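You operate a simulated robot arm through the tools that you are given. There is no shell and no other tool. Be economical: measure what you need, move in short steps, check, and stop when the job is done.

Carry out the task below with a simulated robot arm. There is one attempt and no reset: what you move stays moved.

JOB
Fetch the brass round flange from the top of the fixed bench and set it in the red basket.
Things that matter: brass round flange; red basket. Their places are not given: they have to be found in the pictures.

The check looks at the end state, three seconds after you hand in, the way a careful person would. Anything else that was tipped, shoved, dropped, spilled or broken makes it a failure.

ROBOT AND FRAMES
A 7-joint arm with a two-finger parallel gripper, fixed in place. Base frame: the origin is at the foot of the arm, x ahead of it, y to its left, z up; the work surface is at about z = 0. Units: mm, degrees, N and s.
With the tool pointing down near the work surface it reaches from about 240 to 620 mm from the base axis. Its first joint turns from -66.0 to 66.0 degrees. Payload 2.6 kg.
The TCP is the grasp point between the finger pads, 30 mm short of the fingertips. In the tool frame z runs along the fingers and y along their closing line. The gripper opens to 94 mm. The fingers are 28 mm wide and 10 mm thick; the gripper's body (50 by 96 mm) begins 55 mm behind the TCP.
Orientation is that of the tool frame in the base frame, as a unit quaternion [x, y, z, w]. With the fingers straight down and closing along the base's y, the tool's x points along the base's -x, its y along +y and its z along -z.

CONTROLS
- The arm moves only by the tool apply_moves. Its argument "rows" is text: rows parted by semicolons, each of 7 numbers parted by spaces: the shift along the tool's x, y, z in mm, then the turn, a rotation vector about the tool's x, y, z in degrees, then the closure in counts, from 0 (fully open) to 255 (shut). In form: tx ty tz ax ay az gripper; .... A call has 1 to 10 rows; each row is the pose to reach, as a shift and turn from the pose commanded when the call began, along the tool's axes at that moment. A row lasts 0.2 s, in which the tool goes at most 50 mm and 8.6 degrees; a call with a longer step from one row to the next is refused whole, and so is a gripper value outside its range. Where a pose cannot be reached the arm comes as near as it can. A force on the tool above 40 N (or 10 N above the force at the start of the call, whichever is more), or a blocked arm, ends the call early, and 0.2 s more pass. Each finger travels about 72 mm/s and halts on what it meets, pressing with about 24 N; the grip force reading is that of the motor and also rises with nothing between the fingers. The clock runs only during rows and for 0.2 s after the last one: add rows that repeat a pose to give the fingers time. It gives the time, the measured TCP pose, the force on the tool (base axes), the opening and the grip force at its end, in the units of the frame above (readings bear some noise).
- Cameras (640 x 400 px; columns grow to the right, rows downward): "scene" is fixed at [35.9, 434, 561]; the picture's right is [-0.78, -0.62, 0.00], its down [-0.37, 0.47, -0.80] and it looks along [0.50, -0.63, -0.60] (base axes); focal length 333 px, centre (320, 200). "wrist" rides on the gripper at [76, 14, -103] in the tool frame; the picture's right is [-0.18, 0.98, 0.00], its down [-0.75, -0.14, -0.64] and it looks along [-0.63, -0.12, 0.77] (tool axes); focal length 243 px, centre (320, 200).
- get_image(camera): a new picture of that camera. The clock stands still meanwhile.
- measure_at(camera, pixels): for up to 12 pixels [column, row] of the newest picture of that camera ("zoom" is the newest enlarged one), the place [x, y, z] in the base frame of the surface seen there, good to about 2 mm. The clock stands still meanwhile.
- enlarge(camera, box): a new picture of the part [left, top, right, bottom] of that camera's present view, enlarged. The clock stands still meanwhile.
- finish_job(): hands the job in; it is judged then, once.

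Go step by step. Measure first, check grasps and placings, and put right what went wrong. The budget is 60 turns and 22 pictures, counting those below and the enlarged ones. Unless the task says otherwise, let go and move clear before handing in, and close with one line.

The tools are called after "Call:" by a JSON object that holds its "name" and its "arguments". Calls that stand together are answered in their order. apply_moves: Moves the arm, as the interface text tells. Its arguments: {"type":"object","properties":{"rows":{"type":"string"}},"required":["rows"]} The other tools are called the same way: get_image (camera) takes a picture; measure_at (camera, pixels) gives the place of the surface under pixels of a picture; enlarge (camera, box) takes an enlarged picture of a part of a camera's view; finish_job () hands the job in.

At the start:

```text
time_s: 0.0
eef_pos: [331.3, 54.0, 356.3]
orientation: [0.0, 1.0, -0.001, 0.0]
force: [0.1, 0.0, 0.1]
width: 93.7
gripper_force: 0.1
```

scene: 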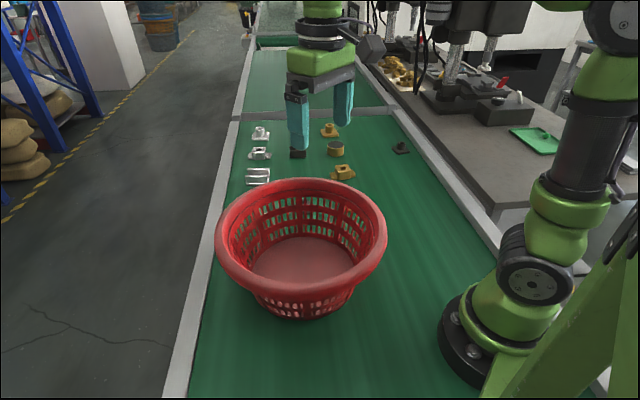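
wrist: 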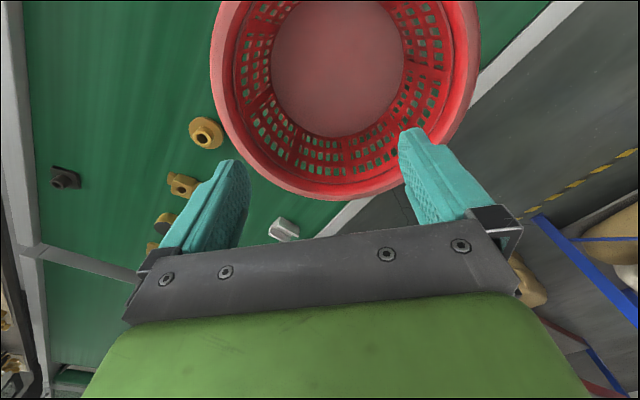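

The scene shows the basket at about (300,245), with several brass parts near (330,150). The wrist view also shows a round brass part at (207,132). I'll enlarge both views to tell the parts apart.

Call:
{"name": "enlarge", "arguments": {"camera": "scene", "box": [230, 100, 430, 225]}}

Call:
{"name": "enlarge", "arguments": {"camera": "wrist", "box": [20, 90, 260, 270]}}

Call:
{"name": "measure_at", "arguments": {"camera": "wrist", "pixels": [[207, 132], [183, 185], [165, 223], [64, 178], [285, 228], [340, 60], [100, 100], [205, 120], [195, 140]]}}

Call:
{"name": "measure_at", "arguments": {"camera": "scene", "pixels": [[330, 130], [336, 148], [343, 171], [401, 147], [258, 178], [260, 153], [260, 134], [540, 138], [300, 255], [300, 184], [224, 240], [385, 240]]}}

```text
3.20 times, centred on (330, 162) of scene
```

zoom: 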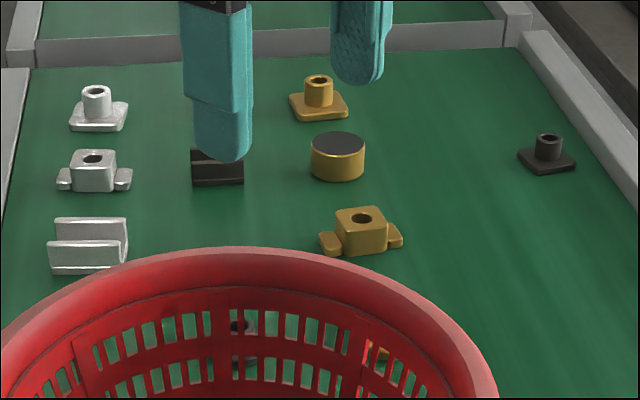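

```text
2.22 times, centred on (140, 180) of wrist
```

zoom: 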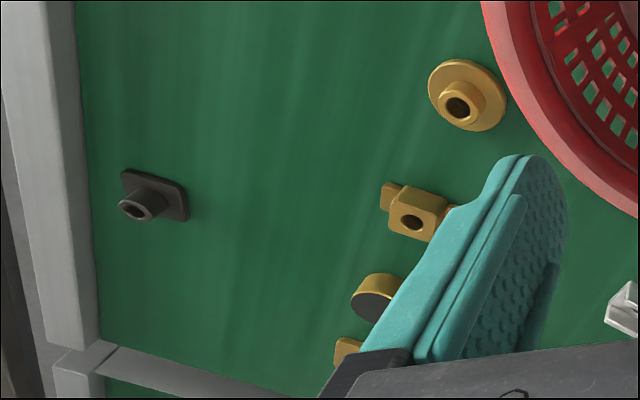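

```text
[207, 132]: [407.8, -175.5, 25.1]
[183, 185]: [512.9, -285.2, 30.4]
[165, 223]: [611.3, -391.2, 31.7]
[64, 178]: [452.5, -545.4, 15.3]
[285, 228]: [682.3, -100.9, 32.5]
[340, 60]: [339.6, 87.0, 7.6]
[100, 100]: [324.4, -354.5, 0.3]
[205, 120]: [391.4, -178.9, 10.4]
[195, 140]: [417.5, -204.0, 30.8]
```

```text
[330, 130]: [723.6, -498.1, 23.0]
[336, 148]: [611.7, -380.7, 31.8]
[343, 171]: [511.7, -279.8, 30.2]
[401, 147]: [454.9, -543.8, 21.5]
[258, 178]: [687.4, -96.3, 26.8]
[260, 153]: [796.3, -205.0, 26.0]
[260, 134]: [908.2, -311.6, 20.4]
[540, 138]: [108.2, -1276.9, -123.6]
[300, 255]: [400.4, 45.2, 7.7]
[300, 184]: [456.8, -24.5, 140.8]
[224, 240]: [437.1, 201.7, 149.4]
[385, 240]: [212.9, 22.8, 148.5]
```

The brass round flange is the disc with a boss in the wrist view at (207,132), roughly (405,-180) in base. In the scene view the basket hides it. Next I'll measure the flange in detail and the basket rim.

Call:
{"name": "measure_at", "arguments": {"camera": "zoom", "pixels": [[432, 88], [503, 95], [465, 63], [476, 129], [446, 100], [470, 112], [455, 118], [465, 96], [458, 107], [440, 75], [495, 120]]}}

Call:
{"name": "measure_at", "arguments": {"camera": "scene", "pixels": [[300, 182], [222, 230], [382, 230], [302, 290], [240, 275], [360, 275], [250, 200], [350, 200], [260, 270], [350, 265], [305, 240], [305, 280]]}}

```text
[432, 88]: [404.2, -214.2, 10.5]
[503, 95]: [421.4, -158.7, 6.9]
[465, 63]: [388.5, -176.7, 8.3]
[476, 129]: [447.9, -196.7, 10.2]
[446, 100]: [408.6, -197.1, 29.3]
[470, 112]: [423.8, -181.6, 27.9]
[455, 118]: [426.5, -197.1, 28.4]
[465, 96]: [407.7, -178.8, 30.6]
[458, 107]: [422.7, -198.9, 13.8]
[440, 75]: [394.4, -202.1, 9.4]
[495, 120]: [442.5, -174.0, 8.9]
```

```text
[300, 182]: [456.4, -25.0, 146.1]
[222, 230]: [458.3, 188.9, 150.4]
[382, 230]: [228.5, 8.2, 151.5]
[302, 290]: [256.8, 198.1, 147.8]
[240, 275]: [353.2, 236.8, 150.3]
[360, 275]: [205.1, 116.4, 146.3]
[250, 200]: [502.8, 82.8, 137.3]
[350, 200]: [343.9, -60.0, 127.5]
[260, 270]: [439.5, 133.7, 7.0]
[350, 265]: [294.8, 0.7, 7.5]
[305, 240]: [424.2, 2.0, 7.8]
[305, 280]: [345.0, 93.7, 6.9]
```

The basket is centred near (355,88), with its rim at z≈150 and its floor at z≈7. The flange is centred near (417,-188), with its disc top at z≈10 and its boss up to z≈30. I'll move above the flange and then partway down.

Call:
{"name": "apply_moves", "arguments": {"rows": "-15 -42 0 0 0 0 0; -30 -84 0 0 0 0 0; -45 -126 0 0 0 0 0; -60 -168 0 0 0 0 0; -74 -208 0 0 0 0 0; -85.7 -242 0 0 0 0 0; -85.7 -242 45 0 0 0 0; -85.7 -242 90 0 0 0 0; -85.7 -242 135 0 0 0 0; -85.7 -242 175 0 0 0 0"}}

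Call:
{"name": "get_image", "arguments": {"camera": "wrist"}}

```text
time_s: 2.2
eef_pos: [416.2, -187.6, 182.9]
orientation: [0.001, 1.0, 0.0, -0.001]
force: [-0.1, -0.2, -0.1]
width: 93.9
gripper_force: 0.1
```

```text
17 pictures are left
```

wrist: 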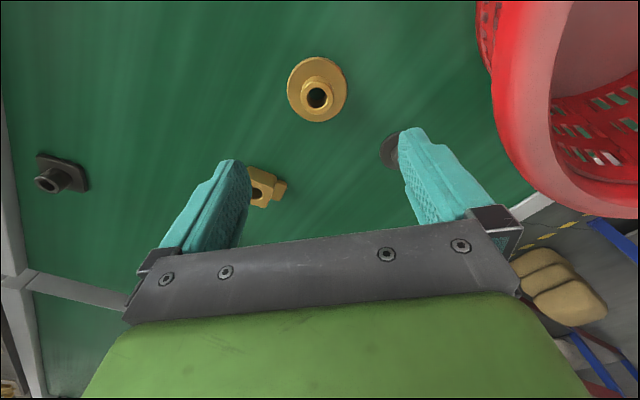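

The flange is clear at (318,90), and a dark part sits at (390,150) near the right finger. I'll measure both.

Call:
{"name": "measure_at", "arguments": {"camera": "wrist", "pixels": [[292, 85], [344, 85], [318, 60], [318, 120], [308, 85], [331, 97], [306, 100], [328, 84], [318, 109], [388, 138], [388, 160], [265, 188]]}}

Call:
{"name": "enlarge", "arguments": {"camera": "wrist", "box": [240, 30, 440, 155]}}

```text
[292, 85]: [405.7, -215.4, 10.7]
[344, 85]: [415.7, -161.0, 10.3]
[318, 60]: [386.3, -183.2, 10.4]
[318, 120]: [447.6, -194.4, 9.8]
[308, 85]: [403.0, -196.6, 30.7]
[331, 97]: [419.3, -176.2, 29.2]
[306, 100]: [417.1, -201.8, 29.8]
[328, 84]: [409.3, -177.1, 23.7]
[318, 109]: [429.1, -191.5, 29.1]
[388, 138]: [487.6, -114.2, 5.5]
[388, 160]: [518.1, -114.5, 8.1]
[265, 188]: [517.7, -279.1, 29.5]
```

```text
3.20 times, centred on (340, 92) of wrist
```

zoom: 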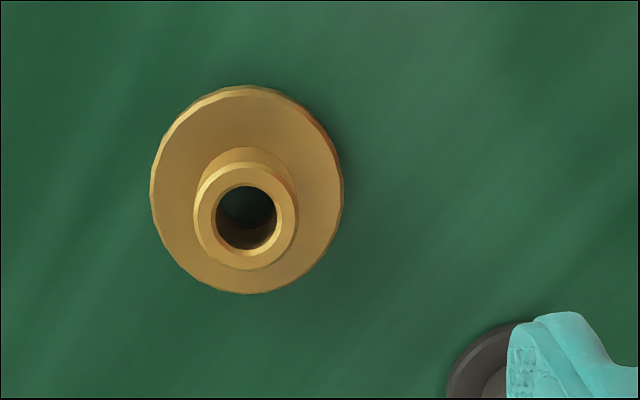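

The boss is centred at (416,-189) with a diameter of about 27. The dark part is about 115 mm away, so it is clear. I'll descend to TCP z≈42, which puts the fingertips just above the disc, and then close.

Call:
{"name": "apply_moves", "arguments": {"rows": "0 -1 45 0 0 0 0; 0 -1 90 0 0 0 0; 0 -1 120 0 0 0 0; 0 -1 134 0 0 0 0; 0 -1 138.5 0 0 0 0; 0 -1 138.5 0 0 0 0"}}

```text
time_s: 3.6
eef_pos: [415.9, -189.1, 44.9]
orientation: [0.0, 1.0, 0.0, 0.0]
force: [0.2, -0.2, -0.4]
width: 94.0
gripper_force: 0.1
```

The arm is at z≈44.9 with no contact. I'll close on the boss.

Call:
{"name": "apply_moves", "arguments": {"rows": "0 0 2 0 0 0 120; 0 0 2 0 0 0 255; 0 0 2 0 0 0 255; 0 0 2 0 0 0 255; 0 0 2 0 0 0 255; 0 0 2 0 0 0 255"}}

Call:
{"name": "get_image", "arguments": {"camera": "wrist"}}

```text
time_s: 5.0
eef_pos: [415.5, -189.2, 41.9]
orientation: [0.0, 1.0, -0.001, 0.0]
force: [-1.7, -2.6, 0.7]
width: 33.3
gripper_force: 23.9
```

```text
15 pictures are left
```

wrist: 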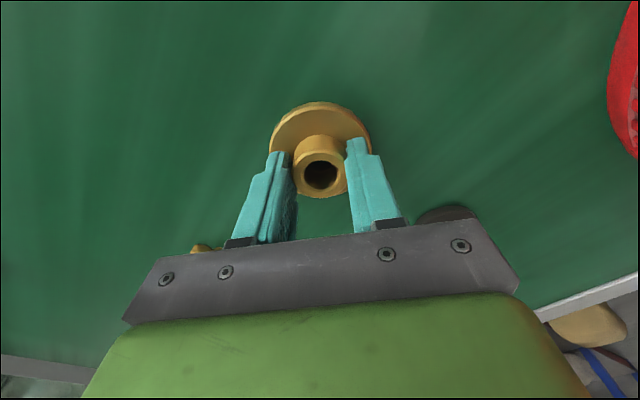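

The fingers stopped at 33 mm on the boss with 24 N. I'll lift in small steps and check.

Call:
{"name": "apply_moves", "arguments": {"rows": "0 0 -15 0 0 0 255; 0 0 -40 0 0 0 255; 0 0 -80 0 0 0 255; 0 0 -120 0 0 0 255; 0 0 -160 0 0 0 255; 0 0 -200 0 0 0 255; 0 0 -220 0 0 0 255"}}

Call:
{"name": "get_image", "arguments": {"camera": "wrist"}}

```text
time_s: 6.6
eef_pos: [414.6, -188.7, 260.9]
orientation: [0.0, 1.0, 0.0, 0.0]
force: [0.9, -0.3, -3.2]
width: 33.3
gripper_force: 24.5
```

```text
14 pictures are left
```

wrist: 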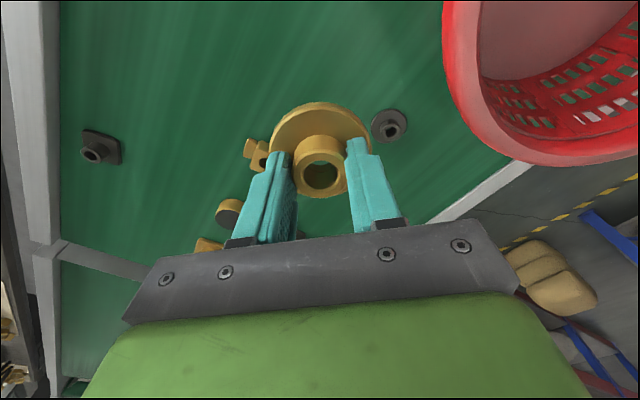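

The flange is held and its underside is at z≈219, above the rim. I'll carry it to above the basket centre.

Call:
{"name": "apply_moves", "arguments": {"rows": "5 20 0 0 0 0 255; 14 60 0 0 0 0 255; 23 100 0 0 0 0 255; 32 140 0 0 0 0 255; 41 180 0 0 0 0 255; 50 220 0 0 0 0 255; 56 255 0 0 0 0 255; 60 277 0 0 0 0 255; 60 277 0 0 0 0 255"}}

Call:
{"name": "get_image", "arguments": {"camera": "scene"}}

Call:
{"name": "get_image", "arguments": {"camera": "wrist"}}

```text
time_s: 8.6
eef_pos: [354.1, 89.4, 260.9]
orientation: [-0.001, 1.0, 0.0, 0.0]
force: [1.0, -0.2, -2.2]
width: 33.5
gripper_force: 23.8
```

```text
13 pictures are left
```

scene: 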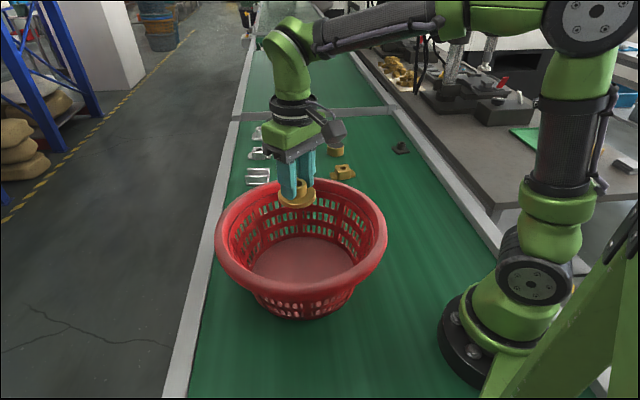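

```text
12 pictures are left
```

wrist: 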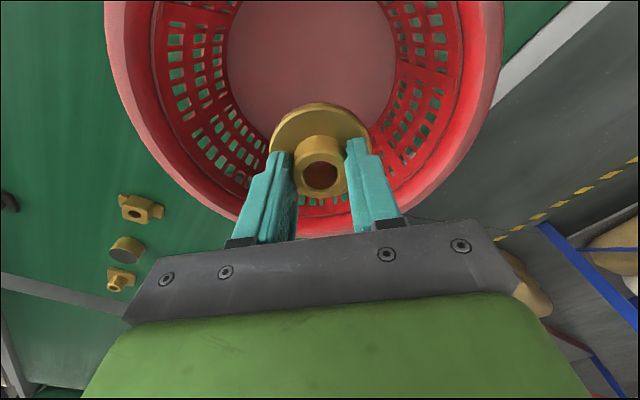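

The flange is centred over the basket. I'll lower it to just above the floor, aiming for TCP z≈52, with force monitoring.

Call:
{"name": "apply_moves", "arguments": {"rows": "0 0 40 0 0 0 255; 0 0 80 0 0 0 255; 0 0 115 0 0 0 255; 0 0 145 0 0 0 255; 0 0 170 0 0 0 255; 0 0 190 0 0 0 255; 0 0 202 0 0 0 255; 0 0 207 0 0 0 255; 0 0 209 0 0 0 255; 0 0 209 0 0 0 255"}}

Call:
{"name": "get_image", "arguments": {"camera": "scene"}}

```text
time_s: 10.8
eef_pos: [355.4, 87.2, 52.9]
orientation: [-0.001, 1.0, -0.001, 0.0]
force: [-0.3, 0.1, -4.0]
width: 33.5
gripper_force: 24.1
```

```text
11 pictures are left
```

scene: 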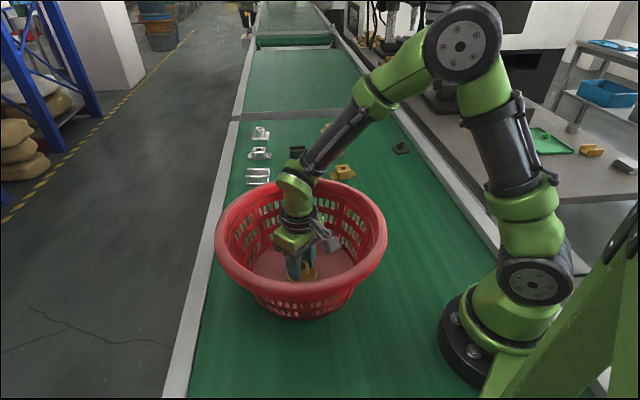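

The flange is about 3 mm above the basket floor with no contact. I'll lower it slightly, release it, and rise straight out.

Call:
{"name": "apply_moves", "arguments": {"rows": "0 0 2 0 0 0 255; 0 0 2.5 0 0 0 255; 0 0 2.5 0 0 0 160; 0 0 2.5 0 0 0 80; 0 0 2.5 0 0 0 50; 0 0 2.5 0 0 0 50; 0 0 2.5 0 0 0 50"}}

Call:
{"name": "apply_moves", "arguments": {"rows": "0 0 -10 0 0 0 50; 0 0 -35 0 0 0 50; 0 0 -70 0 0 0 50; 0 0 -110 0 0 0 50; 0 0 -150 0 0 0 50; 0 0 -190 0 0 0 50; 0 0 -230 0 0 0 50; 0 0 -260 0 0 0 50; 0 0 -260 0 0 0 50"}}

Call:
{"name": "get_image", "arguments": {"camera": "wrist"}}

Call:
{"name": "get_image", "arguments": {"camera": "scene"}}

```text
time_s: 12.4
eef_pos: [355.1, 88.9, 50.0]
orientation: [0.0, 1.0, 0.0, -0.001]
force: [-0.1, 0.2, 0.7]
width: 75.6
gripper_force: 0.0
```

```text
time_s: 14.4
eef_pos: [356.5, 83.7, 308.0]
orientation: [0.0, 1.0, 0.0, 0.0]
force: [-0.3, 1.2, 0.2]
width: 75.6
gripper_force: 0.1
```

```text
10 pictures are left
```

wrist: 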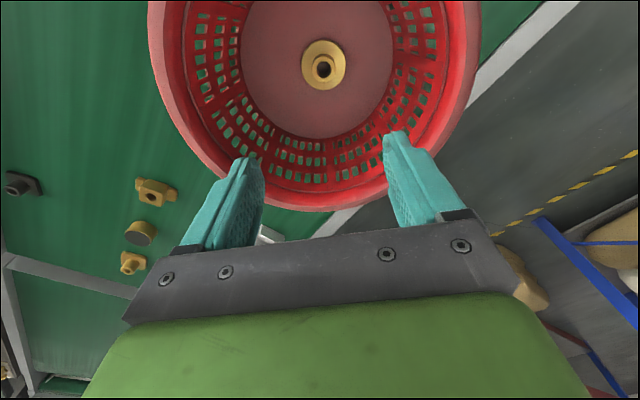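

```text
9 pictures are left
```

scene: 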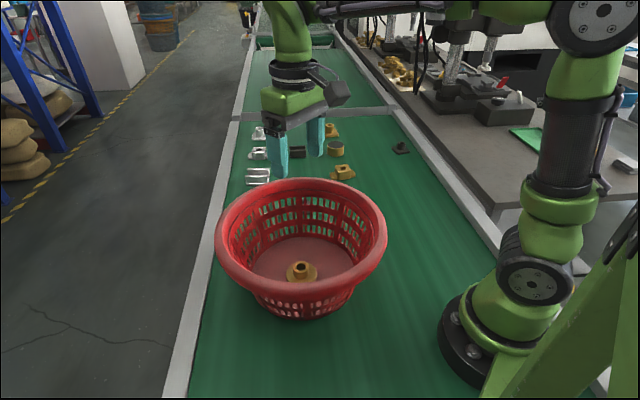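

The flange sits flat on the basket floor (scene pixel 300,272), the basket hasn't moved, the other parts look undisturbed and the gripper is clear. I'll hand in.

Call:
{"name": "finish_job", "arguments": {}}

```text
The job is handed in.
```

The brass round flange is resting flat on the floor of the red basket, and the gripper is open and clear above it.
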